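You operate a simulated robot arm through the tools that you are given. There is no shell and no other tool. Be economical: measure what you need, move in short steps, check, and stop when the job is done.

Carry out the task below with a simulated two-armed robot. There is one attempt and no reset: what you move stays moved.

## Task
Take the teal clip from the top of the green bench and leave it on the top of the small cabinet. Then put the long dark wedge on the top of the green bench away on the middle board of the tall rack. Then take the long pale wedge and put it on the card with a blue frame. The order counts. Set down upright: teal clip.

The check looks at the end state, three seconds after you hand in, the way a careful person would. Anything else that was tipped, shoved, dropped, spilled or broken makes it a failure.

## Robot
Two 7-joint arms with two-finger parallel grippers on one trunk, on a base that drives. Base frame: it is fixed to the floor where the robot stands at the start and does not move with it; the origin is under the middle of the robot, x ahead of it, y to its left, z up. Lengths are in mm, angles in degrees, forces in N, time in s.
The left shoulder is at the start at [60, 189, 1153], the right one opposite. With the tool pointing down near the work surface each hand reaches from about 100 to 460 mm from the robot's upright axis, wherever it stands, measured 20 degrees to its own side. Places, roughly: card with a blue frame [-1250, 5000, 500]; long dark wedge [500, 2500, 750]; long pale wedge (4x9x4 cm) [700, 4000, 600]; middle board of the tall rack [700, 4400, 600]; top of the small cabinet (24x24 cm) [-680, -480, 740]. Payload 3.43 kg a hand.
The tool frame of a hand sits at the grasp point between the pads (the TCP): z along the fingers, y along the line on which they close. The tips reach 30 mm beyond it. The gripper opens to 94 mm. The fingers are 28 mm wide and 10 mm thick; the gripper's body (50 by 96 mm) begins 55 mm behind the TCP.
Orientation is that of the tool frame in the base frame, as [roll, pitch, yaw] about the fixed x, y, z axes, in that order (R = Rz(yaw) Ry(pitch) Rx(roll)). With the fingers straight down and closing along the base's y, the tool's x points along the base's -x, its y along +y and its z along -z.

## Interface
- The arms move only by the tool drive_tool. It takes "left_moves", "right_moves" or both (then of equal length, played together; a hand with none holds still); each is text: rows parted by semicolons, each of 7 numbers parted by spaces: the turn, a rotation vector about the tool's x, y, z in degrees, then the shift along the tool's x, y, z in m, then the finger opening in m, from 0 to 0.094. In form: rx ry rz tx ty tz claw; .... A call has 1 to 10 rows; each row shifts and turns the commanded pose from where the row before left it, along the tool's axes as they then stand. Rows are played at 5 a second. More than 50 mm and 8.6 degrees between two rows, or a gripper value outside its range, and nothing of the call is played. A pose out of reach is approached as far as the arm can. The call stops where the force on the tool passes 40 N (or 10 N more than at its start, if that is more) or the arm is blocked; 0.2 s more then pass. Each finger travels about 153 mm/s and halts on what it meets, pressing with about 31 N; the grip force reading is that of the motor and also rises with nothing between the fingers. The clock runs only during rows and for 0.2 s after the last one: add rows that do not move to give the fingers time. The reply holds the time, the measured pose of the TCP, the force on the tool along the base axes, the opening and the grip force, in the units named above and with some noise, with the torque about the TCP (base axes, N m) and any sound that the robot's microphone picked up.
- Cameras (640 x 400 px; columns grow to the right, rows downward): "scene" is now at [-40.2, -52.3, 1679.8]; the picture's right is [-0.93, -0.36, 0.00], its down [-0.33, 0.87, -0.37] and it looks along [0.13, -0.34, -0.93] (base axes); focal length 257 px, centre (320, 200). "left" rides on the left gripper at [76, -14, -103] in its tool frame; the picture's right is [0.18, 0.98, 0.00], its down [-0.75, 0.14, -0.64] and it looks along [-0.63, 0.12, 0.77] (tool axes); focal length 243 px, centre (320, 200). "right" rides on the right gripper at [76, 14, -103] in its tool frame; the picture's right is [-0.18, 0.98, 0.00], its down [-0.75, -0.14, -0.64] and it looks along [-0.63, -0.12, 0.77] (tool axes); focal length 243 px, centre (320, 200). There is no depth. A picture from a camera that has moved, and an enlarged one, comes with that camera's place and axes in the base frame and with its lens.
- snapshot(camera): a new picture of that camera. No time passes.
- lift_body(by): slides the trunk up (or, below 0, down) by that many mm; the arms and the scene camera ride with it, the base frame stays. It gives what a move gives, with no picture.
- drive_base(legs): drives the robot by 1 to 6 legs, each [ahead, left, turn to the left] in mm, mm and degrees, along the robot's own axes; the way and the turn of a leg run together, so that a leg with both is an arc; at most 1500 mm and 180 degrees a leg. The arms and the cameras ride along, it lands a little off, and it stops where it bumps. It gives what a move gives.
- turn_head(pan, tilt): turns the head with the scene camera to pan (to the left, within 86 degrees either way) and tilt (down, from -29 to 69), counted from straight ahead of the robot. It gives what a move gives.
- inspect(camera, box): a new picture of the part [left, top, right, bottom] of that camera's present view, enlarged. No time passes.
- job_done(): hands the job in; it is judged then, once.

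Work in short steps. Places have to be worked out from the pictures, the camera data and where the tool is seen: move nearer, look again, correct. Check each grasp and each placing, and mend what went wrong. You have 165 turns and 122 pictures in all, those below and enlarged ones among them. Open the grippers and draw the arms clear of the work before you hand the job in, unless the task says otherwise; then end with one line.

The tools are called after "Call:" as a command line: name --argument value ..., lists and objects as JSON in quotes. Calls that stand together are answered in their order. drive_tool: Moves the arms, as the interface text tells. Its arguments: {"type":"object","properties":{"left_moves":{"type":"string"},"right_moves":{"type":"string"}},"required":[]} The other tools are called the same way: lift_body (by) slides the trunk up or down; drive_base (legs) drives the base; turn_head (pan, tilt) turns the head that bears the scene camera; snapshot (camera) takes a picture; inspect (camera, box) takes an enlarged picture of a part of a camera's view; job_done () hands the job in.

At the start:

```text
t: 0.0
left_eef_pos: [411.2, -36.5, 1045.1]
left_ee_rot: [-179.9, 0.0, -180.0]
left_wrist_force: [0.6, 0.3, -1.3]
left_wrist_torque: [0.01, -0.01, -0.04]
left_finger_gap: 93.9
left_grasp_force: 0.1
right_eef_pos: [241.6, -334.8, 1018.9]
right_ee_rot: [179.9, 0.0, -180.0]
right_wrist_force: [-0.5, -1.1, -0.2]
right_wrist_torque: [-0.01, -0.01, -0.04]
right_finger_gap: 94.2
right_grasp_force: 0.1
trunk travel left (down, up): [-825.0, 165.0]
robot x, y, heading: [1.8, -1.5, 0.1]
head pan, tilt: [-69.0, 68.4]
```

scene: 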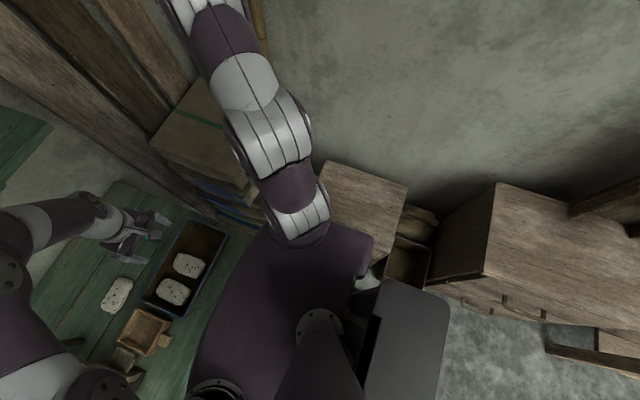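
right: 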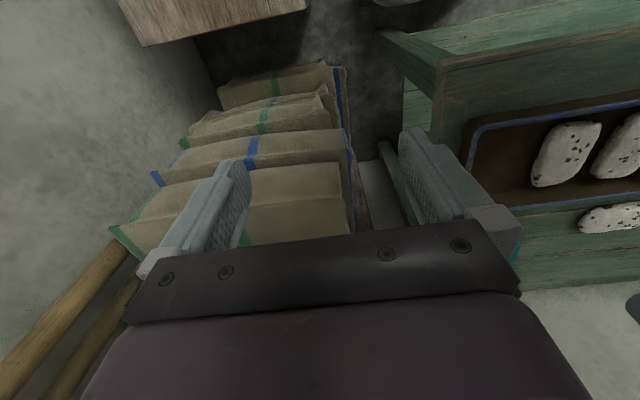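
left: 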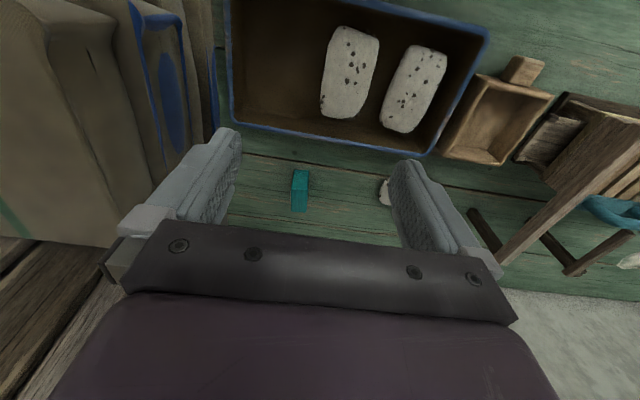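

The left view shows a teal clip on the green bench ahead. I'll look around with the head before anything moves.

Call:
turn_head --pan 0 --tilt 45

Call:
snapshot --camera "scene"

Call:
turn_head --pan 70 --tilt 25

Call:
snapshot --camera "scene"

Call:
inspect --camera "left" --box '[220, 130, 420, 255]'

```text
t: 1.4
left_eef_pos: [411.0, -35.8, 1043.9]
left_ee_rot: [-180.0, 0.0, 179.9]
left_wrist_force: [0.9, 0.4, -0.5]
left_wrist_torque: [-0.03, 0.0, -0.02]
left_finger_gap: 94.2
left_grasp_force: 0.1
right_eef_pos: [241.3, -334.7, 1019.2]
right_ee_rot: [179.9, 0.0, -179.9]
right_wrist_force: [-0.2, -0.7, 0.9]
right_wrist_torque: [-0.01, -0.01, -0.02]
right_finger_gap: 93.9
right_grasp_force: 0.0
trunk travel left (down, up): [-825.0, 165.0]
robot x, y, heading: [-0.6, 3.4, -0.1]
head pan, tilt: [0.0, 45.0]
```

```text
118 pictures are left
camera scene: at [20.8, 0.3, 1708.2], right [0.0, -1.0, 0.0], down [-0.71, 0.0, -0.71], along [0.71, 0.0, -0.71], focal length 257 px, centre (320, 200)
```

scene: 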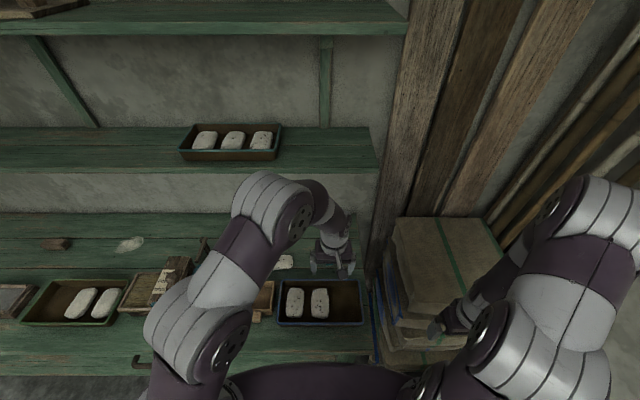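

```text
t: 2.8
left_eef_pos: [411.4, -35.8, 1043.6]
left_ee_rot: [-179.9, 0.0, -179.9]
left_wrist_force: [-0.5, -0.1, -0.3]
left_wrist_torque: [-0.04, -0.02, -0.01]
left_finger_gap: 94.0
left_grasp_force: 0.1
right_eef_pos: [240.1, -334.6, 1018.5]
right_ee_rot: [180.0, 0.0, 180.0]
right_wrist_force: [0.0, 0.3, 0.6]
right_wrist_torque: [0.0, -0.01, -0.03]
right_finger_gap: 93.9
right_grasp_force: 0.1
trunk travel left (down, up): [-825.0, 165.0]
robot x, y, heading: [2.0, -0.5, 0.1]
head pan, tilt: [70.0, 25.0]
```

```text
117 pictures are left
camera scene: at [-28.9, 86.9, 1738.8], right [0.94, -0.34, 0.0], down [-0.14, -0.4, -0.91], along [0.31, 0.85, -0.42], focal length 257 px, centre (320, 200)
```

scene: 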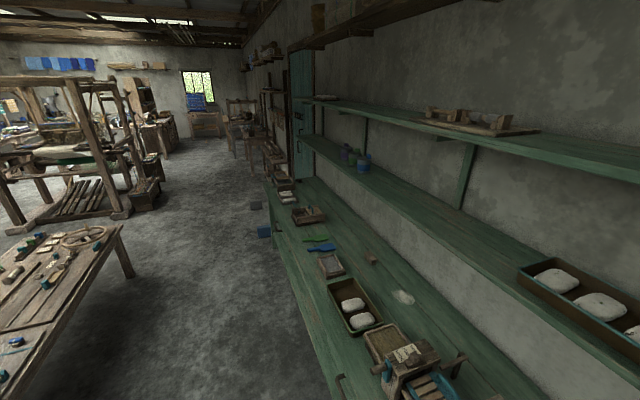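

```text
3.20 times, centred on (320, 192) of left
camera zoom: at [336.4, -50.6, 1146.1], right [-0.18, 0.98, 0.0], down [0.75, 0.14, 0.64], along [0.63, 0.12, -0.77], focal length 776 px, centre (320, 224)
```

zoom: 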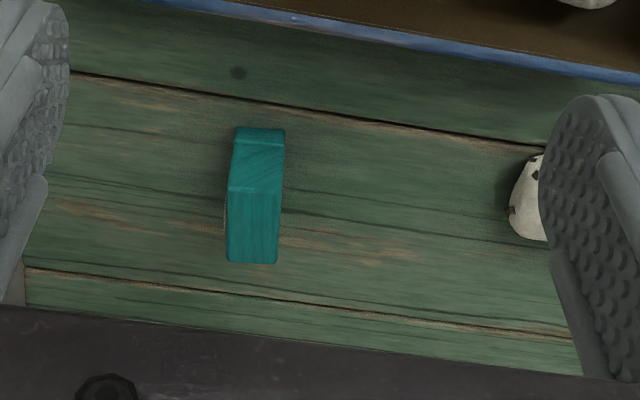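

The bench top seems to be near z≈750 and the clip near (640,-30). I'll look downward ahead, and to the right rear for the small cabinet.

Call:
turn_head --pan 0 --tilt 69

Call:
snapshot --camera "scene"

Call:
turn_head --pan -86 --tilt 40

Call:
snapshot --camera "scene"

Call:
turn_head --pan 86 --tilt 20

Call:
snapshot --camera "scene"

```text
t: 4.2
left_eef_pos: [411.2, -36.5, 1044.1]
left_ee_rot: [179.9, 0.1, -179.9]
left_wrist_force: [-0.5, 0.3, -0.4]
left_wrist_torque: [0.03, 0.01, -0.01]
left_finger_gap: 93.9
left_grasp_force: 0.0
right_eef_pos: [240.1, -334.9, 1018.0]
right_ee_rot: [-179.9, 0.0, -180.0]
right_wrist_force: [-0.3, -0.9, -0.2]
right_wrist_torque: [0.01, 0.01, 0.0]
right_finger_gap: 94.1
right_grasp_force: 0.1
trunk travel left (down, up): [-825.0, 165.0]
robot x, y, heading: [0.9, -0.0, -0.2]
head pan, tilt: [0.0, 68.8]
```

```text
115 pictures are left
camera scene: at [-4.5, 0.4, 1679.4], right [0.0, -1.0, 0.0], down [-0.93, 0.0, -0.36], along [0.36, 0.0, -0.93], focal length 257 px, centre (320, 200)
```

scene: 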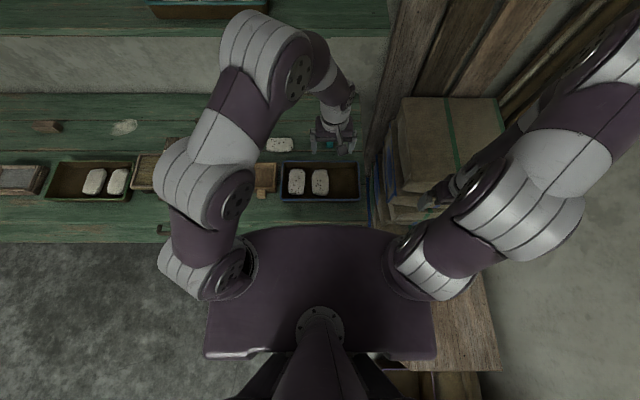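

```text
t: 5.8
left_eef_pos: [411.3, -35.2, 1045.2]
left_ee_rot: [-180.0, -0.1, 179.9]
left_wrist_force: [0.2, 0.2, -0.7]
left_wrist_torque: [-0.01, -0.02, 0.03]
left_finger_gap: 94.1
left_grasp_force: 0.0
right_eef_pos: [241.5, -335.2, 1020.2]
right_ee_rot: [180.0, -0.1, -179.9]
right_wrist_force: [0.2, 0.4, 0.3]
right_wrist_torque: [-0.03, 0.0, 0.03]
right_finger_gap: 93.9
right_grasp_force: 0.1
trunk travel left (down, up): [-825.0, 165.0]
robot x, y, heading: [1.9, -2.1, 0.0]
head pan, tilt: [-85.9, 40.0]
```

```text
114 pictures are left
camera scene: at [-54.4, -84.4, 1715.5], right [-1.0, -0.07, 0.0], down [-0.05, 0.64, -0.77], along [0.05, -0.76, -0.64], focal length 257 px, centre (320, 200)
```

scene: 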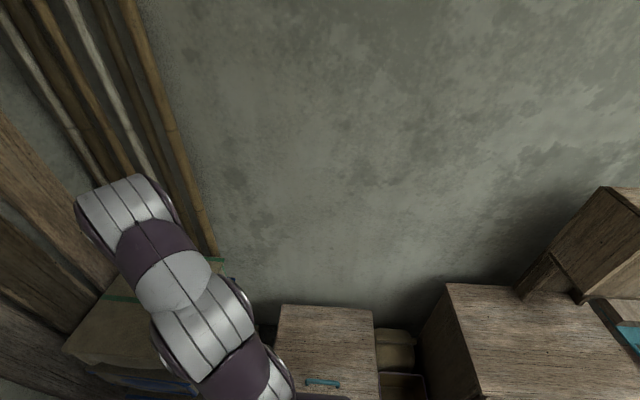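

```text
t: 8.4
left_eef_pos: [411.3, -35.7, 1043.9]
left_ee_rot: [-180.0, -0.1, -179.9]
left_wrist_force: [0.0, -0.3, 0.4]
left_wrist_torque: [0.02, 0.03, -0.02]
left_finger_gap: 94.2
left_grasp_force: 0.0
right_eef_pos: [240.5, -335.6, 1018.9]
right_ee_rot: [-180.0, 0.0, -180.0]
right_wrist_force: [-0.6, -1.3, 0.4]
right_wrist_torque: [0.0, 0.01, 0.0]
right_finger_gap: 93.8
right_grasp_force: 0.0
trunk travel left (down, up): [-825.0, 165.0]
robot x, y, heading: [1.7, -1.6, 0.2]
head pan, tilt: [85.9, 20.0]
```

```text
113 pictures are left
camera scene: at [-53.8, 93.3, 1746.9], right [1.0, -0.07, 0.0], down [-0.02, -0.34, -0.94], along [0.07, 0.94, -0.34], focal length 257 px, centre (320, 200)
```

scene: 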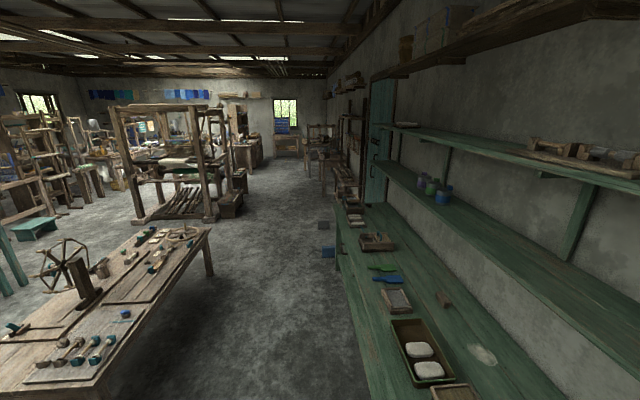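

The clip is beyond easy reach, so I'll drive ahead a bit, carefully.

Call:
drive_base --legs '[[90, 0, 0]]'

Call:
snapshot --camera "left"

```text
t: 9.5
left_eef_pos: [482.8, -38.3, 1041.2]
left_ee_rot: [-179.9, -0.3, 179.6]
left_wrist_force: [1.1, -0.4, 0.1]
left_wrist_torque: [0.02, 0.08, -0.03]
left_finger_gap: 94.1
left_grasp_force: 0.1
right_eef_pos: [310.3, -336.7, 1018.0]
right_ee_rot: [180.0, -0.5, 179.5]
right_wrist_force: [0.6, -0.3, -0.6]
right_wrist_torque: [-0.02, 0.06, -0.01]
right_finger_gap: 94.1
right_grasp_force: 0.0
trunk travel left (down, up): [-825.0, 165.0]
robot x, y, heading: [65.6, 1.3, -0.2]
head pan, tilt: [85.9, 20.0]
stopped in leg 1: the robot was blocked; the commanded pose is now the measured one
```

```text
112 pictures are left
camera left: at [407.8, -52.0, 1143.8], right [-0.18, 0.98, 0.0], down [0.76, 0.14, 0.64], along [0.63, 0.11, -0.77], focal length 243 px, centre (320, 200)
```

left: 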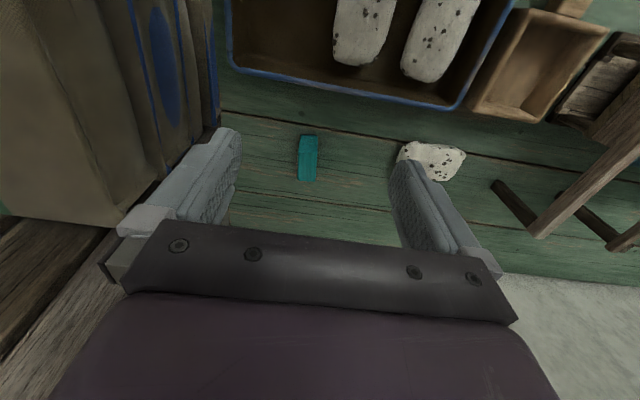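

The base is blocked at x≈66. The clip triangulates to about (615,-36,785). I'll extend the left hand forward above it.

Call:
drive_tool --left_moves "0 0 0 -0.04 0 0 0.094; 0 0 0 -0.04 0 0.04 0.094; 0 0 0 -0.03 0 0.04 0.094; 0 0 0 0 0 0 0.094"

Call:
snapshot --camera "left"

```text
refused: row 2 steps farther than a row can; nothing moved
```

```text
111 pictures are left
camera left: at [407.8, -52.0, 1143.8], right [-0.18, 0.98, 0.0], down [0.76, 0.14, 0.64], along [0.63, 0.11, -0.77], focal length 243 px, centre (320, 200)
```

left: 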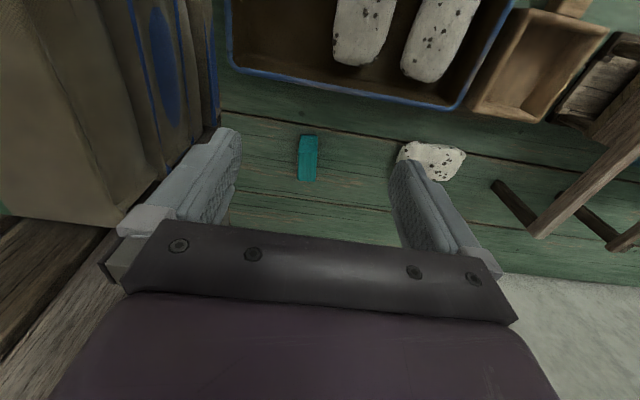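

The step was too long in total; I'll use smaller rows.

Call:
drive_tool --left_moves "0 0 0 -0.035 0 0.03 0.094; 0 0 0 -0.035 0 0.03 0.094; 0 0 0 -0.03 0 0.035 0.094; 0 0 0 -0.03 0 0.03 0.094; 0 0 0 0 0 0 0.094"

Call:
snapshot --camera "left"

```text
t: 10.7
left_eef_pos: [603.7, -40.2, 916.0]
left_ee_rot: [180.0, 0.1, 179.6]
left_wrist_force: [-0.2, -0.1, 0.6]
left_wrist_torque: [0.0, 0.01, 0.02]
left_finger_gap: 94.0
left_grasp_force: 0.0
right_eef_pos: [302.1, -335.3, 1019.3]
right_ee_rot: [-179.9, 0.0, 179.7]
right_wrist_force: [-0.2, 0.4, -0.4]
right_wrist_torque: [0.03, -0.04, 0.02]
right_finger_gap: 94.0
right_grasp_force: 0.0
trunk travel left (down, up): [-825.0, 165.0]
robot x, y, heading: [63.5, -0.3, -0.6]
head pan, tilt: [85.9, 20.0]
```

```text
110 pictures are left
camera left: at [530.2, -54.2, 1019.2], right [-0.18, 0.98, 0.0], down [0.75, 0.14, 0.64], along [0.63, 0.11, -0.77], focal length 243 px, centre (320, 200)
```

left: 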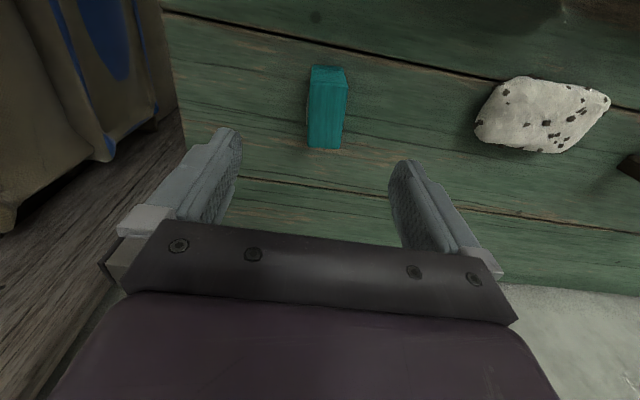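

Reach works. Zooming in on the clip's shape.

Call:
inspect --camera "left" --box '[240, 40, 410, 170]'

```text
3.08 times, centred on (325, 105) of left
camera zoom: at [530.2, -54.2, 1019.2], right [-0.18, 0.98, 0.0], down [0.75, 0.14, 0.64], along [0.63, 0.11, -0.77], focal length 746 px, centre (305, 492)
```

zoom: 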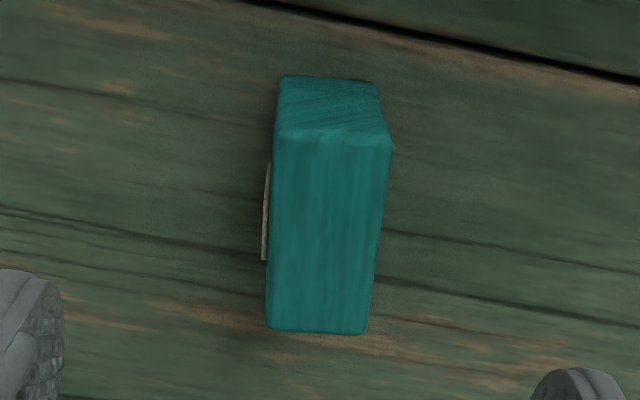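

The clip is about 29×51×65 mm, centre near (607,-37). I'll descend straight with a small yaw and check.

Call:
drive_tool --left_moves "0 0 -4 -0.003 0.003 0.03 0.094; 0 0 0 0 0 0.03 0.094; 0 0 0 0 0 0.025 0.094; 0 0 0 0 0 0 0.094"

Call:
snapshot --camera "left"

```text
t: 11.7
left_eef_pos: [609.0, -35.4, 834.1]
left_ee_rot: [-180.0, 0.0, -176.3]
left_wrist_force: [-0.3, 0.8, 0.4]
left_wrist_torque: [-0.02, -0.01, 0.0]
left_finger_gap: 94.1
left_grasp_force: 0.1
right_eef_pos: [303.1, -336.0, 1019.6]
right_ee_rot: [180.0, 0.0, 179.6]
right_wrist_force: [-0.4, -1.2, -0.2]
right_wrist_torque: [0.01, 0.02, -0.03]
right_finger_gap: 94.3
right_grasp_force: 0.1
trunk travel left (down, up): [-825.0, 165.0]
robot x, y, heading: [66.7, 2.5, -0.4]
head pan, tilt: [85.9, 20.0]
```

```text
108 pictures are left
camera left: at [534.9, -54.4, 935.3], right [-0.25, 0.97, 0.0], down [0.74, 0.19, 0.64], along [0.62, 0.16, -0.77], focal length 243 px, centre (320, 200)
```

left: 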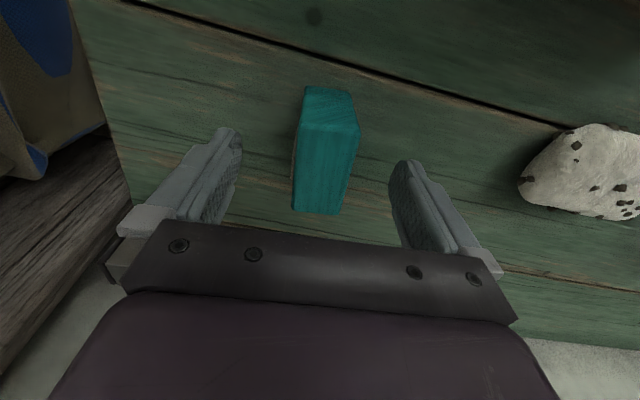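

Top at z≈830, well centred. Descend a little more, then close.

Call:
drive_tool --left_moves "0 0 0 0.006 -0.001 0.012 0.094; 0 0 0 0 0 0.012 0.094; 0 0 0 0 0 0 0.094; 0 0 0 0 0 0 0.04; 0 0 0 0 0 0 0.02; 0 0 0 0 0 0 0.015; 0 0 0 0 0 0 0.015"

Call:
snapshot --camera "left"

```text
t: 13.3
left_eef_pos: [600.5, -36.2, 808.7]
left_ee_rot: [180.0, 0.0, -176.4]
left_wrist_force: [1.2, 0.9, 2.3]
left_wrist_torque: [0.02, -0.03, -0.02]
left_finger_gap: 31.5
left_grasp_force: 31.4
right_eef_pos: [303.4, -335.1, 1019.4]
right_ee_rot: [-180.0, 0.0, 179.6]
right_wrist_force: [-0.3, -0.9, -0.6]
right_wrist_torque: [0.0, 0.02, -0.01]
right_finger_gap: 94.1
right_grasp_force: 0.0
trunk travel left (down, up): [-825.0, 165.0]
robot x, y, heading: [65.8, -0.1, -0.4]
head pan, tilt: [85.9, 20.0]
```

```text
107 pictures are left
camera left: at [528.2, -55.3, 912.0], right [-0.24, 0.97, 0.0], down [0.74, 0.19, 0.64], along [0.62, 0.16, -0.77], focal length 243 px, centre (320, 200)
```

left: 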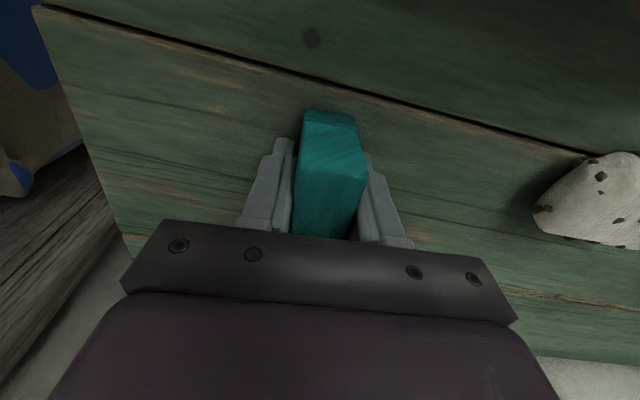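

Gripped at 31.5 mm. Lifting and retracting to above the bench front.

Call:
drive_tool --left_moves "0 0 0 0 0 -0.03 0.015; 0 0 0 0 0 -0.045 0.015; 0 0 0 0.0 0 -0.045 0.015; 0 0 0 0.025 0 -0.04 0.015; 0 0 0 0.03 0 -0.035 0.015; 0 0 0 0.03 0 -0.035 0.015; 0 0 0 0.045 0 0 0.015; 0 0 0 0.045 0 0 0.015"

Call:
snapshot --camera "left"

```text
t: 15.1
left_eef_pos: [424.3, -50.8, 1041.6]
left_ee_rot: [179.9, 0.1, -176.4]
left_wrist_force: [-0.7, 0.3, -0.7]
left_wrist_torque: [-0.01, -0.01, -0.03]
left_finger_gap: 31.5
left_grasp_force: 31.4
right_eef_pos: [300.2, -335.4, 1018.9]
right_ee_rot: [180.0, 0.2, 179.5]
right_wrist_force: [0.7, 0.0, 0.0]
right_wrist_torque: [0.0, -0.05, 0.01]
right_finger_gap: 93.8
right_grasp_force: 0.0
trunk travel left (down, up): [-825.0, 165.0]
robot x, y, heading: [66.4, 1.0, -0.5]
head pan, tilt: [85.9, 20.0]
```

```text
106 pictures are left
camera left: at [350.7, -69.7, 1143.3], right [-0.25, 0.97, 0.0], down [0.74, 0.19, 0.64], along [0.62, 0.16, -0.77], focal length 243 px, centre (320, 200)
```

left: 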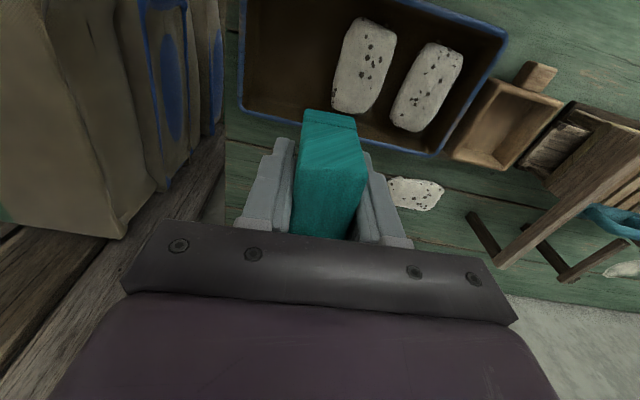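

Clip is held. I'll back away from the bench, shifting left to keep the right arm clear of the wall cabinets, then look.

Call:
drive_base --legs '[[-150, 0, 0], [-200, 200, 0]]'

Call:
turn_head --pan -86 --tilt 40

Call:
snapshot --camera "scene"

```text
t: 18.1
left_eef_pos: [83.3, 152.5, 1041.4]
left_ee_rot: [180.0, 0.0, -176.5]
left_wrist_force: [0.2, -0.1, -0.5]
left_wrist_torque: [-0.02, 0.0, -0.02]
left_finger_gap: 31.2
left_grasp_force: 30.8
right_eef_pos: [-40.5, -132.4, 1019.5]
right_ee_rot: [-180.0, 0.1, 179.6]
right_wrist_force: [0.0, -0.6, -0.9]
right_wrist_torque: [0.03, -0.03, -0.01]
right_finger_gap: 94.0
right_grasp_force: 0.0
trunk travel left (down, up): [-825.0, 165.0]
robot x, y, heading: [-276.6, 203.1, -0.2]
head pan, tilt: [85.9, 20.0]
```

```text
t: 20.6
left_eef_pos: [84.6, 152.0, 1041.0]
left_ee_rot: [179.9, 0.2, -176.5]
left_wrist_force: [-0.2, 0.9, 0.0]
left_wrist_torque: [0.0, 0.02, 0.0]
left_finger_gap: 31.5
left_grasp_force: 30.9
right_eef_pos: [-40.7, -134.0, 1019.8]
right_ee_rot: [179.9, 0.0, 179.5]
right_wrist_force: [0.0, -0.1, -0.2]
right_wrist_torque: [0.02, -0.02, -0.02]
right_finger_gap: 94.0
right_grasp_force: 0.0
trunk travel left (down, up): [-825.0, 165.0]
robot x, y, heading: [-276.0, 204.5, -0.4]
head pan, tilt: [-85.9, 40.0]
```

```text
105 pictures are left
camera scene: at [-334.2, 120.6, 1715.5], right [-1.0, -0.06, 0.0], down [-0.04, 0.64, -0.77], along [0.05, -0.76, -0.64], focal length 257 px, centre (320, 200)
```

scene: 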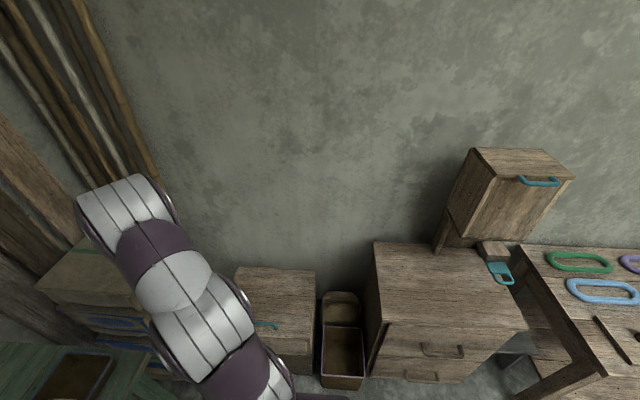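

The chest of drawers at about x −548…−1056, y −335…−717, z≈750 matches the listed cabinet place. I'll turn right to face it and move beside it.

Call:
drive_base --legs '[[0, 0, -90], [0, -450, 0], [60, 0, 0]]'

Call:
turn_head --pan 0 --tilt 50

Call:
snapshot --camera "scene"

Call:
snapshot --camera "left"

```text
t: 27.8
left_eef_pos: [-791.8, -205.4, 1041.4]
left_ee_rot: [-180.0, 0.2, 92.8]
left_wrist_force: [0.1, -0.1, -0.5]
left_wrist_torque: [0.0, 0.0, 0.01]
left_finger_gap: 31.4
left_grasp_force: 31.2
right_eef_pos: [-1075.9, -77.4, 1020.6]
right_ee_rot: [-180.0, 0.1, 88.8]
right_wrist_force: [0.4, 0.2, -0.3]
right_wrist_torque: [0.0, 0.01, 0.02]
right_finger_gap: 94.2
right_grasp_force: 0.0
trunk travel left (down, up): [-825.0, 165.0]
robot x, y, heading: [-733.6, 154.1, -91.2]
head pan, tilt: [-85.9, 40.0]
```

```text
t: 29.4
left_eef_pos: [-792.3, -206.6, 1040.7]
left_ee_rot: [180.0, 0.1, 92.9]
left_wrist_force: [-0.8, -0.8, 0.1]
left_wrist_torque: [0.02, 0.01, 0.0]
left_finger_gap: 31.4
left_grasp_force: 31.3
right_eef_pos: [-1075.9, -78.2, 1018.9]
right_ee_rot: [-179.9, 0.0, 88.7]
right_wrist_force: [0.3, 0.6, 0.6]
right_wrist_torque: [0.01, 0.02, 0.03]
right_finger_gap: 94.2
right_grasp_force: 0.1
trunk travel left (down, up): [-825.0, 165.0]
robot x, y, heading: [-732.8, 156.3, -91.1]
head pan, tilt: [0.0, 50.0]
```

```text
104 pictures are left
camera scene: at [-736.9, 139.0, 1701.4], right [-1.0, 0.02, 0.0], down [0.02, 0.77, -0.64], along [-0.01, -0.64, -0.77], focal length 257 px, centre (320, 200)
```

scene: 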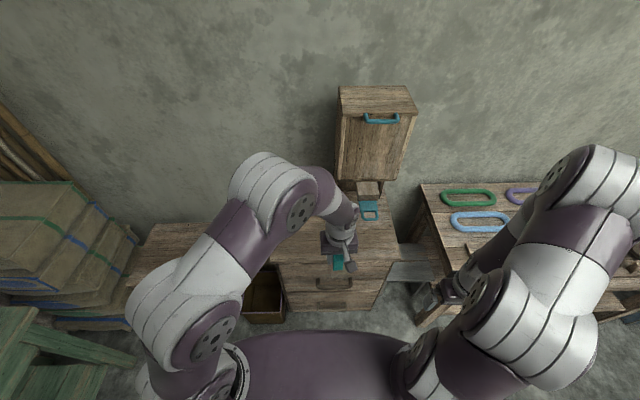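

```text
103 pictures are left
camera left: at [-808.9, -131.5, 1143.0], right [0.97, 0.23, 0.0], down [0.18, -0.74, 0.64], along [0.15, -0.63, -0.77], focal length 243 px, centre (320, 200)
```

left: 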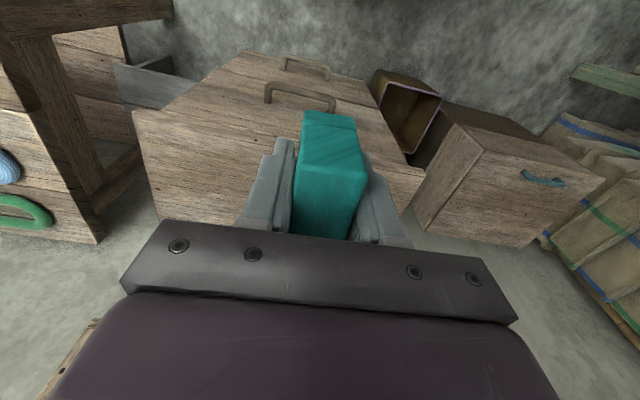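

The chest top is clear around (-680,-480). I'll drive ahead 130, then reach out above the spot.

Call:
drive_base --legs '[[130, 0, 0]]'

Call:
drive_tool --left_moves "0 0 0 -0.02 0.04 0 0.015; 0 0 0 -0.02 0.04 0 0.015; 0 0 0 -0.03 0.03 0.02 0.015; 0 0 0 -0.035 0 0.03 0.015; 0 0 0 -0.035 0 0.03 0.015; 0 0 0 0 0 0.04 0.015; 0 0 0 0 0 0.03 0.015; 0 0 0 0 0 0 0.015"

Call:
snapshot --camera "left"

Call:
snapshot --camera "scene"

```text
t: 30.7
left_eef_pos: [-795.2, -336.5, 1040.7]
left_ee_rot: [179.9, 0.2, 92.7]
left_wrist_force: [-0.1, 0.5, -0.7]
left_wrist_torque: [-0.05, 0.0, -0.03]
left_finger_gap: 31.6
left_grasp_force: 30.8
right_eef_pos: [-1079.6, -209.4, 1019.3]
right_ee_rot: [179.9, 0.1, 88.7]
right_wrist_force: [0.0, -0.2, -0.5]
right_wrist_torque: [0.0, -0.04, 0.01]
right_finger_gap: 94.1
right_grasp_force: 0.1
trunk travel left (down, up): [-825.0, 165.0]
robot x, y, heading: [-740.5, 24.4, -91.3]
head pan, tilt: [0.0, 50.0]
```

```text
t: 32.5
left_eef_pos: [-678.2, -472.2, 890.8]
left_ee_rot: [180.0, 0.1, 92.7]
left_wrist_force: [-0.7, 0.9, -1.0]
left_wrist_torque: [0.02, 0.04, -0.01]
left_finger_gap: 31.4
left_grasp_force: 31.2
right_eef_pos: [-1078.4, -210.6, 1019.2]
right_ee_rot: [-179.9, 0.0, 88.9]
right_wrist_force: [0.1, 0.3, 0.3]
right_wrist_torque: [0.03, 0.02, 0.02]
right_finger_gap: 94.1
right_grasp_force: 0.1
trunk travel left (down, up): [-825.0, 165.0]
robot x, y, heading: [-739.8, 25.7, -91.3]
head pan, tilt: [0.0, 50.0]
```

```text
102 pictures are left
camera left: at [-695.0, -397.2, 992.4], right [0.97, 0.23, 0.0], down [0.18, -0.75, 0.64], along [0.15, -0.63, -0.77], focal length 243 px, centre (320, 200)
```

left: 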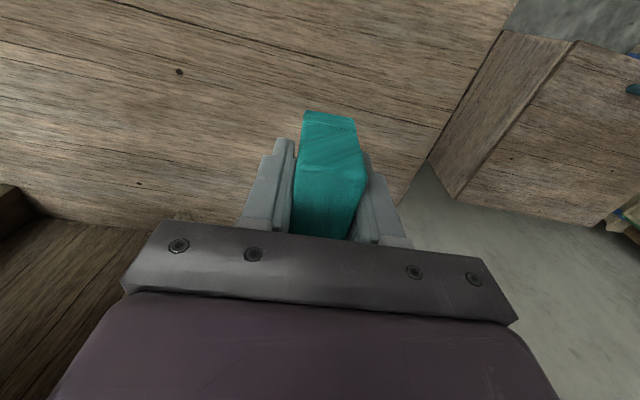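

```text
101 pictures are left
camera scene: at [-739.6, 7.7, 1701.3], right [-1.0, 0.02, 0.0], down [0.02, 0.77, -0.64], along [-0.01, -0.64, -0.77], focal length 257 px, centre (320, 200)
```

scene: 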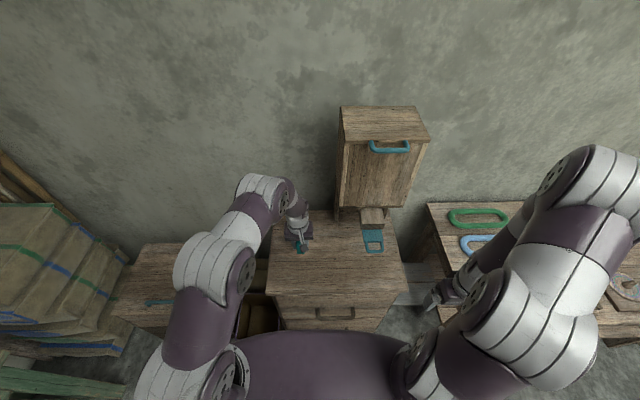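

Spot is good. Descend most of the way, shifting a touch inward.

Call:
drive_tool --left_moves "0 0 0 -0.008 -0.01 0.03 0.015; 0 0 0 0 0 0.03 0.015; 0 0 0 0 0 0.02 0.015; 0 0 0 0 0 0 0.015"

Call:
inspect --camera "left" --box '[220, 60, 420, 185]'

```text
t: 33.5
left_eef_pos: [-687.9, -481.5, 811.6]
left_ee_rot: [-180.0, 0.1, 92.7]
left_wrist_force: [-0.3, -0.6, -0.4]
left_wrist_torque: [0.04, -0.01, 0.0]
left_finger_gap: 31.4
left_grasp_force: 30.9
right_eef_pos: [-1080.3, -210.0, 1019.7]
right_ee_rot: [-180.0, 0.0, 88.8]
right_wrist_force: [0.4, 0.5, 0.7]
right_wrist_torque: [-0.02, 0.01, 0.0]
right_finger_gap: 94.1
right_grasp_force: 0.0
trunk travel left (down, up): [-825.0, 165.0]
robot x, y, heading: [-738.7, 22.9, -91.0]
head pan, tilt: [0.0, 50.0]
```

```text
3.20 times, centred on (320, 122) of left
camera zoom: at [-705.3, -405.9, 912.7], right [0.97, 0.23, 0.0], down [0.18, -0.75, 0.64], along [0.15, -0.63, -0.77], focal length 776 px, centre (320, 448)
```

zoom: 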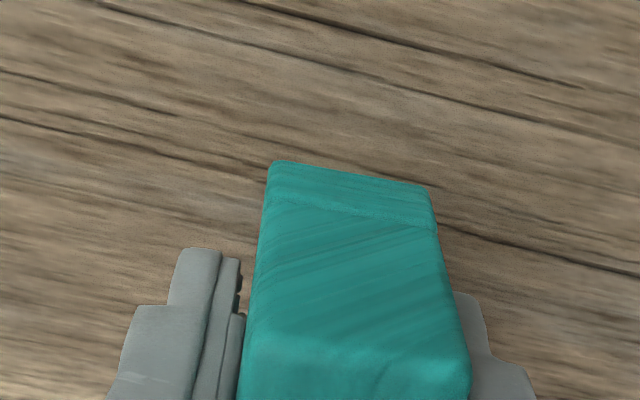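

Step down in small increments, watching the wrist force.

Call:
drive_tool --left_moves "0 0 0 0 0 0.006 0.015; 0 0 0 0 0 0.006 0.015; 0 0 0 0 0 0 0.015"

Call:
drive_tool --left_moves "0 0 0 0 0 0.003 0.015; 0 0 0 0 0 0 0.015"

Call:
drive_tool --left_moves "0 0 0 0 0 0.003 0.015; 0 0 0 0 0 0 0.015"

```text
t: 34.3
left_eef_pos: [-688.2, -480.6, 799.6]
left_ee_rot: [180.0, 0.1, 92.7]
left_wrist_force: [0.1, 0.2, 0.3]
left_wrist_torque: [0.01, -0.06, 0.03]
left_finger_gap: 31.6
left_grasp_force: 30.8
right_eef_pos: [-1079.7, -209.3, 1018.4]
right_ee_rot: [-180.0, 0.0, 88.9]
right_wrist_force: [-0.4, -0.7, 0.3]
right_wrist_torque: [0.01, -0.02, 0.0]
right_finger_gap: 94.4
right_grasp_force: 0.0
trunk travel left (down, up): [-825.0, 165.0]
robot x, y, heading: [-739.0, 24.6, -91.2]
head pan, tilt: [0.0, 50.0]
```

```text
t: 34.9
left_eef_pos: [-688.2, -480.1, 795.9]
left_ee_rot: [179.9, 0.1, 92.7]
left_wrist_force: [-0.2, -0.5, -0.5]
left_wrist_torque: [0.02, -0.01, -0.01]
left_finger_gap: 31.5
left_grasp_force: 31.2
right_eef_pos: [-1078.5, -209.9, 1019.0]
right_ee_rot: [-180.0, 0.0, 88.9]
right_wrist_force: [0.1, -0.4, 0.0]
right_wrist_torque: [0.01, -0.02, -0.02]
right_finger_gap: 94.0
right_grasp_force: 0.0
trunk travel left (down, up): [-825.0, 165.0]
robot x, y, heading: [-738.0, 23.7, -91.2]
head pan, tilt: [0.0, 50.0]
```

```text
t: 35.5
left_eef_pos: [-688.7, -481.0, 793.7]
left_ee_rot: [180.0, 0.0, 92.8]
left_wrist_force: [-0.8, -1.0, -0.1]
left_wrist_torque: [-0.04, 0.02, 0.01]
left_finger_gap: 31.6
left_grasp_force: 31.0
right_eef_pos: [-1078.4, -209.4, 1020.0]
right_ee_rot: [-179.9, 0.1, 88.8]
right_wrist_force: [-0.3, -0.5, -0.5]
right_wrist_torque: [-0.01, 0.04, 0.0]
right_finger_gap: 94.0
right_grasp_force: 0.0
trunk travel left (down, up): [-825.0, 165.0]
robot x, y, heading: [-739.4, 25.4, -91.2]
head pan, tilt: [0.0, 50.0]
```

Call:
drive_tool --left_moves "0 0 0 0 0 0.003 0.015; 0 0 0 0 0 0 0.015"

Call:
drive_tool --left_moves "0 0 0 0 0 0.003 0.015; 0 0 0 0 0 0 0.015"

Call:
drive_tool --left_moves "0 0 0 0 0 0.003 0.015; 0 0 0 0 0 0 0.015"

Call:
snapshot --camera "left"

```text
t: 36.1
left_eef_pos: [-689.9, -481.6, 790.1]
left_ee_rot: [180.0, 0.1, 92.8]
left_wrist_force: [0.0, -0.6, 0.4]
left_wrist_torque: [0.0, 0.0, 0.02]
left_finger_gap: 31.3
left_grasp_force: 31.6
right_eef_pos: [-1078.2, -209.3, 1019.1]
right_ee_rot: [-180.0, 0.0, 88.8]
right_wrist_force: [-0.5, 0.6, -0.1]
right_wrist_torque: [-0.01, 0.0, -0.04]
right_finger_gap: 93.8
right_grasp_force: 0.0
trunk travel left (down, up): [-825.0, 165.0]
robot x, y, heading: [-738.6, 26.5, -91.2]
head pan, tilt: [0.0, 50.0]
```

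```text
t: 36.7
left_eef_pos: [-688.8, -482.3, 787.4]
left_ee_rot: [-180.0, -0.1, 92.7]
left_wrist_force: [0.2, 0.4, -0.1]
left_wrist_torque: [0.01, -0.02, 0.02]
left_finger_gap: 31.3
left_grasp_force: 30.7
right_eef_pos: [-1079.8, -210.1, 1019.5]
right_ee_rot: [179.9, -0.1, 88.8]
right_wrist_force: [0.0, -0.5, 0.0]
right_wrist_torque: [0.02, -0.03, -0.01]
right_finger_gap: 94.0
right_grasp_force: 0.0
trunk travel left (down, up): [-825.0, 165.0]
robot x, y, heading: [-738.4, 22.6, -91.6]
head pan, tilt: [0.0, 50.0]
```

```text
t: 37.3
left_eef_pos: [-688.3, -480.9, 783.5]
left_ee_rot: [-180.0, 0.0, 92.7]
left_wrist_force: [-0.2, -1.0, 0.6]
left_wrist_torque: [-0.03, 0.03, -0.01]
left_finger_gap: 31.3
left_grasp_force: 31.2
right_eef_pos: [-1079.9, -209.4, 1019.8]
right_ee_rot: [179.9, 0.0, 88.8]
right_wrist_force: [-0.4, 0.4, -0.2]
right_wrist_torque: [0.06, 0.03, 0.01]
right_finger_gap: 94.0
right_grasp_force: 0.1
trunk travel left (down, up): [-825.0, 165.0]
robot x, y, heading: [-736.4, 26.2, -91.3]
head pan, tilt: [0.0, 50.0]
```

```text
99 pictures are left
camera left: at [-705.1, -405.9, 885.8], right [0.97, 0.23, 0.0], down [0.18, -0.75, 0.64], along [0.15, -0.63, -0.77], focal length 243 px, centre (320, 200)
```

left: 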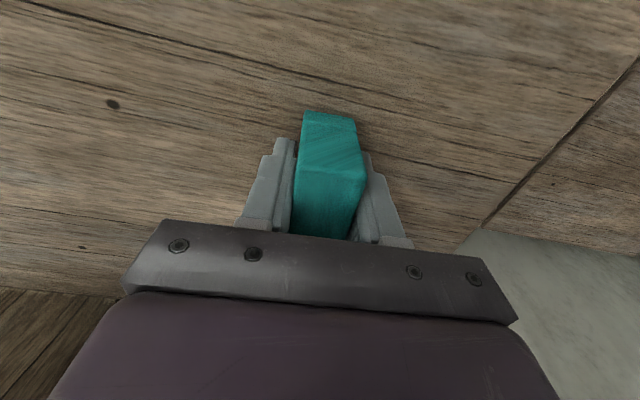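

Still no contact; the chest top estimates to about 740–753. Continuing in small steps.

Call:
drive_tool --left_moves "0 0 0 0 0 0.002 0.015; 0 0 0 0 0 0.001 0.015; 0 0 0 0 0 0 0.015"

Call:
drive_tool --left_moves "0 0 0 0 0 0.002 0.015; 0 0 0 0 0 0.001 0.015; 0 0 0 0 0 0 0.015"

Call:
drive_tool --left_moves "0 0 0 0 0 0.002 0.015; 0 0 0 0 0 0.001 0.015; 0 0 0 0 0 0 0.015"

```text
t: 38.1
left_eef_pos: [-689.6, -480.6, 780.6]
left_ee_rot: [180.0, 0.1, 92.7]
left_wrist_force: [-0.3, 0.5, 0.9]
left_wrist_torque: [-0.04, 0.0, 0.0]
left_finger_gap: 31.6
left_grasp_force: 30.8
right_eef_pos: [-1078.7, -209.5, 1020.0]
right_ee_rot: [180.0, 0.0, 88.7]
right_wrist_force: [-0.2, 0.0, -0.3]
right_wrist_torque: [0.0, 0.0, 0.01]
right_finger_gap: 93.8
right_grasp_force: 0.1
trunk travel left (down, up): [-825.0, 165.0]
robot x, y, heading: [-739.4, 23.1, -91.4]
head pan, tilt: [0.0, 50.0]
```

```text
t: 38.9
left_eef_pos: [-689.5, -481.7, 776.6]
left_ee_rot: [180.0, 0.0, 92.7]
left_wrist_force: [0.4, -0.4, 0.1]
left_wrist_torque: [0.01, -0.04, -0.03]
left_finger_gap: 31.5
left_grasp_force: 31.2
right_eef_pos: [-1079.3, -209.6, 1018.7]
right_ee_rot: [-180.0, 0.0, 88.7]
right_wrist_force: [0.5, -0.1, 0.5]
right_wrist_torque: [-0.02, 0.02, -0.01]
right_finger_gap: 94.2
right_grasp_force: 0.1
trunk travel left (down, up): [-825.0, 165.0]
robot x, y, heading: [-741.7, 24.7, -91.1]
head pan, tilt: [0.0, 50.0]
```

```text
t: 39.7
left_eef_pos: [-688.8, -481.1, 776.7]
left_ee_rot: [180.0, 0.1, 92.7]
left_wrist_force: [-0.7, 0.1, 4.8]
left_wrist_torque: [0.11, -0.09, -0.03]
left_finger_gap: 31.0
left_grasp_force: 30.9
right_eef_pos: [-1079.3, -209.0, 1019.9]
right_ee_rot: [-180.0, 0.0, 88.8]
right_wrist_force: [-0.8, -0.1, -0.1]
right_wrist_torque: [0.02, 0.0, 0.01]
right_finger_gap: 94.0
right_grasp_force: 0.2
trunk travel left (down, up): [-825.0, 165.0]
robot x, y, heading: [-739.1, 24.2, -91.2]
head pan, tilt: [0.0, 50.0]
```

Contact (4.8 N). Release and rise.

Call:
drive_tool --left_moves "0 0 0 0 0 0 0.033; 0 0 0 0 0 0 0.045; 0 0 0 0 0 0 0.094; 0 0 0 0 0 0 0.094; 0 0 0 0 0 -0.03 0.094; 0 0 0 0 0 -0.04 0.094; 0 0 0 0 0 -0.04 0.094; 0 0 0 0 0 0 0.094"

Call:
snapshot --camera "left"

```text
t: 41.5
left_eef_pos: [-688.4, -480.5, 885.8]
left_ee_rot: [179.9, -0.1, 92.7]
left_wrist_force: [0.6, 0.5, -1.0]
left_wrist_torque: [0.0, -0.05, 0.0]
left_finger_gap: 93.9
left_grasp_force: 0.1
right_eef_pos: [-1078.2, -210.1, 1018.5]
right_ee_rot: [180.0, 0.1, 88.9]
right_wrist_force: [-0.9, -0.5, -0.3]
right_wrist_torque: [-0.03, 0.01, 0.02]
right_finger_gap: 93.9
right_grasp_force: 0.0
trunk travel left (down, up): [-825.0, 165.0]
robot x, y, heading: [-741.3, 21.8, -91.2]
head pan, tilt: [0.0, 50.0]
```

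```text
98 pictures are left
camera left: at [-705.7, -405.7, 987.6], right [0.97, 0.23, 0.0], down [0.18, -0.75, 0.64], along [0.15, -0.62, -0.77], focal length 243 px, centre (320, 200)
```

left: 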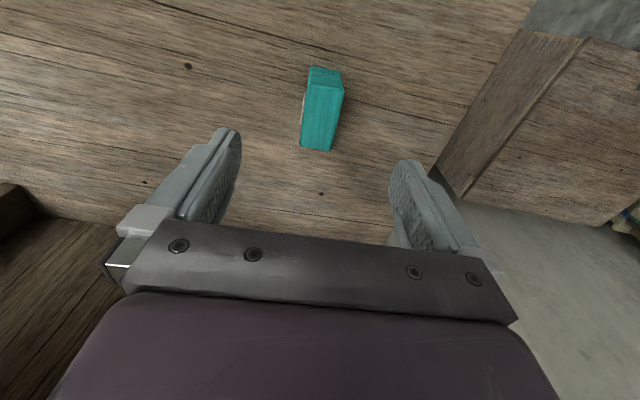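

Clip stands upright. Retract the arm, back off, and return to heading 0 in the aisle.

Call:
drive_tool --left_moves "0 0 0 0 0 -0.045 0.094; 0 0 0 0 0 -0.045 0.094; 0 0 0 0.03 0 -0.035 0.094; 0 0 0 0.035 0 -0.03 0.094; 0 0 0 0.045 0 0 0.094; 0 0 0 0.045 0 0 0.094"

Call:
drive_base --legs '[[-280, 0, 0], [0, 350, 0], [0, 0, 91]]'

Call:
turn_head --pan 75 --tilt 25

Call:
snapshot --camera "scene"

```text
t: 42.9
left_eef_pos: [-697.9, -322.7, 1040.3]
left_ee_rot: [179.9, 0.0, 92.8]
left_wrist_force: [0.1, 1.0, 0.2]
left_wrist_torque: [-0.01, -0.03, 0.01]
left_finger_gap: 94.0
left_grasp_force: 0.1
right_eef_pos: [-1078.8, -209.2, 1019.5]
right_ee_rot: [-179.9, 0.1, 88.8]
right_wrist_force: [-0.2, -0.4, 0.4]
right_wrist_torque: [0.01, 0.01, 0.03]
right_finger_gap: 94.3
right_grasp_force: 0.0
trunk travel left (down, up): [-825.0, 165.0]
robot x, y, heading: [-737.6, 23.6, -91.3]
head pan, tilt: [0.0, 50.0]
```

```text
t: 50.6
left_eef_pos: [-35.8, 343.7, 1039.4]
left_ee_rot: [-179.9, 0.1, -176.1]
left_wrist_force: [0.0, -0.2, 0.3]
left_wrist_torque: [0.06, 0.0, -0.03]
left_finger_gap: 93.9
left_grasp_force: 0.0
right_eef_pos: [-145.2, -38.4, 1019.4]
right_ee_rot: [-179.9, 0.0, 179.9]
right_wrist_force: [0.0, -0.7, 0.0]
right_wrist_torque: [0.02, 0.04, 0.02]
right_finger_gap: 94.0
right_grasp_force: 0.0
trunk travel left (down, up): [-825.0, 165.0]
robot x, y, heading: [-386.4, 295.2, -0.3]
head pan, tilt: [0.0, 50.0]
```

```text
t: 52.1
left_eef_pos: [-37.0, 344.4, 1040.0]
left_ee_rot: [180.0, 0.2, -176.0]
left_wrist_force: [-0.6, 0.4, 0.1]
left_wrist_torque: [0.02, -0.01, -0.01]
left_finger_gap: 93.9
left_grasp_force: 0.0
right_eef_pos: [-144.4, -39.5, 1020.0]
right_ee_rot: [179.9, 0.0, 179.8]
right_wrist_force: [0.0, 0.2, 0.5]
right_wrist_torque: [-0.02, 0.0, -0.01]
right_finger_gap: 94.1
right_grasp_force: 0.0
trunk travel left (down, up): [-825.0, 165.0]
robot x, y, heading: [-386.2, 294.6, -0.1]
head pan, tilt: [75.0, 25.0]
```

```text
97 pictures are left
camera scene: at [-422.4, 386.0, 1738.8], right [0.97, -0.26, 0.0], down [-0.11, -0.41, -0.91], along [0.24, 0.87, -0.42], focal length 257 px, centre (320, 200)
```

scene: 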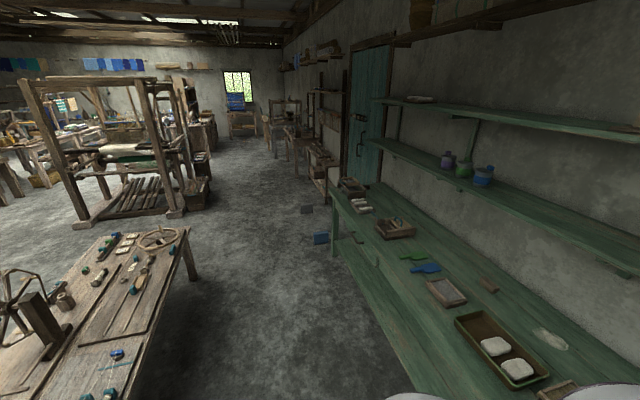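

The aisle is clear. Strafing left along the bench toward y≈2350.

Call:
drive_base --legs '[[0, 1050, 0], [0, 1000, 0]]'

Call:
turn_head --pan 15 --tilt 40

Call:
snapshot --camera "scene"

Call:
turn_head --pan 80 --tilt 25

Call:
snapshot --camera "scene"

```text
t: 62.3
left_eef_pos: [-50.5, 2410.3, 1040.2]
left_ee_rot: [-179.9, 0.1, -176.0]
left_wrist_force: [-0.1, -0.4, 0.4]
left_wrist_torque: [-0.01, 0.01, 0.02]
left_finger_gap: 93.8
left_grasp_force: 0.0
right_eef_pos: [-157.5, 2027.1, 1018.2]
right_ee_rot: [-179.9, 0.1, -179.9]
right_wrist_force: [0.1, 0.3, 0.2]
right_wrist_torque: [-0.02, 0.02, 0.0]
right_finger_gap: 94.1
right_grasp_force: 0.0
trunk travel left (down, up): [-825.0, 165.0]
robot x, y, heading: [-397.8, 2360.3, 0.3]
head pan, tilt: [75.0, 25.0]
```

```text
t: 63.6
left_eef_pos: [-50.3, 2410.3, 1040.4]
left_ee_rot: [180.0, 0.1, -175.9]
left_wrist_force: [-0.1, 0.2, 0.7]
left_wrist_torque: [-0.03, 0.01, 0.01]
left_finger_gap: 94.1
left_grasp_force: 0.0
right_eef_pos: [-156.4, 2027.7, 1018.9]
right_ee_rot: [179.9, 0.0, -179.9]
right_wrist_force: [-0.5, 0.1, 0.0]
right_wrist_torque: [0.02, 0.0, 0.0]
right_finger_gap: 94.0
right_grasp_force: 0.1
trunk travel left (down, up): [-825.0, 165.0]
robot x, y, heading: [-402.6, 2363.1, 0.0]
head pan, tilt: [15.0, 40.0]
```

```text
96 pictures are left
camera scene: at [-377.0, 2384.7, 1715.5], right [0.26, -0.97, 0.0], down [-0.62, -0.17, -0.77], along [0.74, 0.2, -0.64], focal length 257 px, centre (320, 200)
```

scene: 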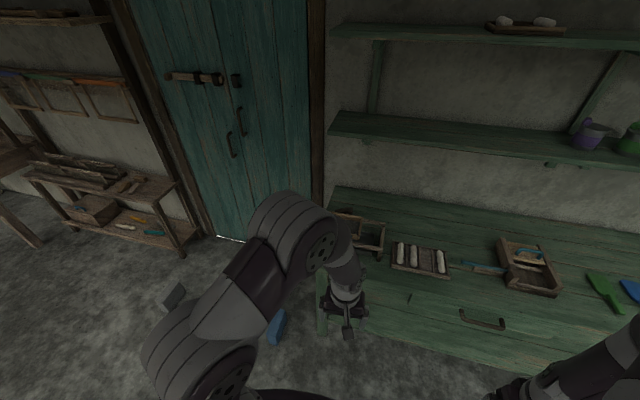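

```text
t: 65.0
left_eef_pos: [-50.8, 2410.6, 1039.9]
left_ee_rot: [180.0, 0.2, -176.0]
left_wrist_force: [0.0, 0.3, -0.1]
left_wrist_torque: [0.02, -0.05, -0.05]
left_finger_gap: 94.2
left_grasp_force: 0.1
right_eef_pos: [-157.1, 2026.2, 1018.8]
right_ee_rot: [180.0, 0.0, -179.8]
right_wrist_force: [-0.2, 0.2, -0.5]
right_wrist_torque: [-0.03, 0.01, -0.01]
right_finger_gap: 93.8
right_grasp_force: 0.1
trunk travel left (down, up): [-825.0, 165.0]
robot x, y, heading: [-399.7, 2366.8, -0.2]
head pan, tilt: [80.0, 25.0]
```

```text
95 pictures are left
camera scene: at [-443.1, 2453.1, 1738.8], right [0.98, -0.17, 0.0], down [-0.07, -0.42, -0.91], along [0.16, 0.89, -0.42], focal length 257 px, centre (320, 200)
```

scene: 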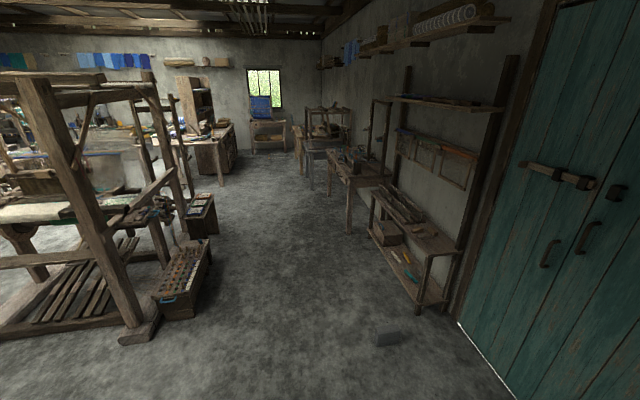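

The dark wedge should appear near (343,233) in the first view. Turning the head back and zooming there.

Call:
turn_head --pan 10 --tilt 45

Call:
inspect --camera "scene" --box '[290, 130, 510, 270]'

Call:
snapshot --camera "left"

```text
t: 66.4
left_eef_pos: [-49.6, 2410.6, 1041.0]
left_ee_rot: [180.0, 0.1, -175.9]
left_wrist_force: [-0.7, -0.3, 0.5]
left_wrist_torque: [0.01, -0.01, -0.01]
left_finger_gap: 93.9
left_grasp_force: 0.1
right_eef_pos: [-157.0, 2026.3, 1019.9]
right_ee_rot: [-179.9, 0.0, -180.0]
right_wrist_force: [0.7, 0.1, -0.3]
right_wrist_torque: [0.01, 0.02, 0.03]
right_finger_gap: 94.0
right_grasp_force: 0.0
trunk travel left (down, up): [-825.0, 165.0]
robot x, y, heading: [-395.8, 2365.8, 0.1]
head pan, tilt: [10.0, 45.0]
```

```text
2.86 times, centred on (400, 200) of scene
camera zoom: at [-379.0, 2376.7, 1708.3], right [0.18, -0.98, 0.0], down [-0.7, -0.12, -0.71], along [0.7, 0.12, -0.71], focal length 734 px, centre (91, 200)
```

zoom: 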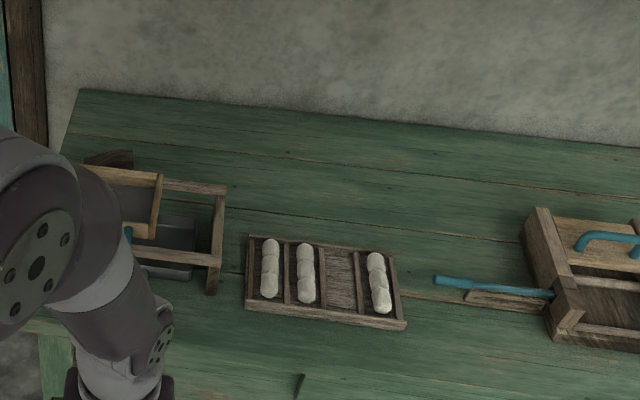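

```text
93 pictures are left
camera left: at [-123.9, 2390.8, 1142.1], right [-0.25, 0.97, 0.0], down [0.74, 0.19, 0.64], along [0.62, 0.16, -0.77], focal length 243 px, centre (320, 200)
```

left: 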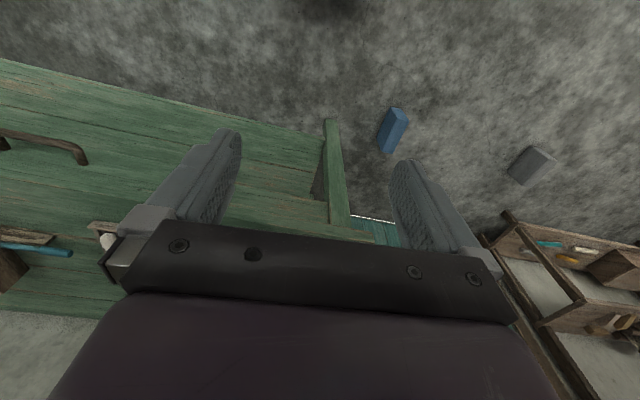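

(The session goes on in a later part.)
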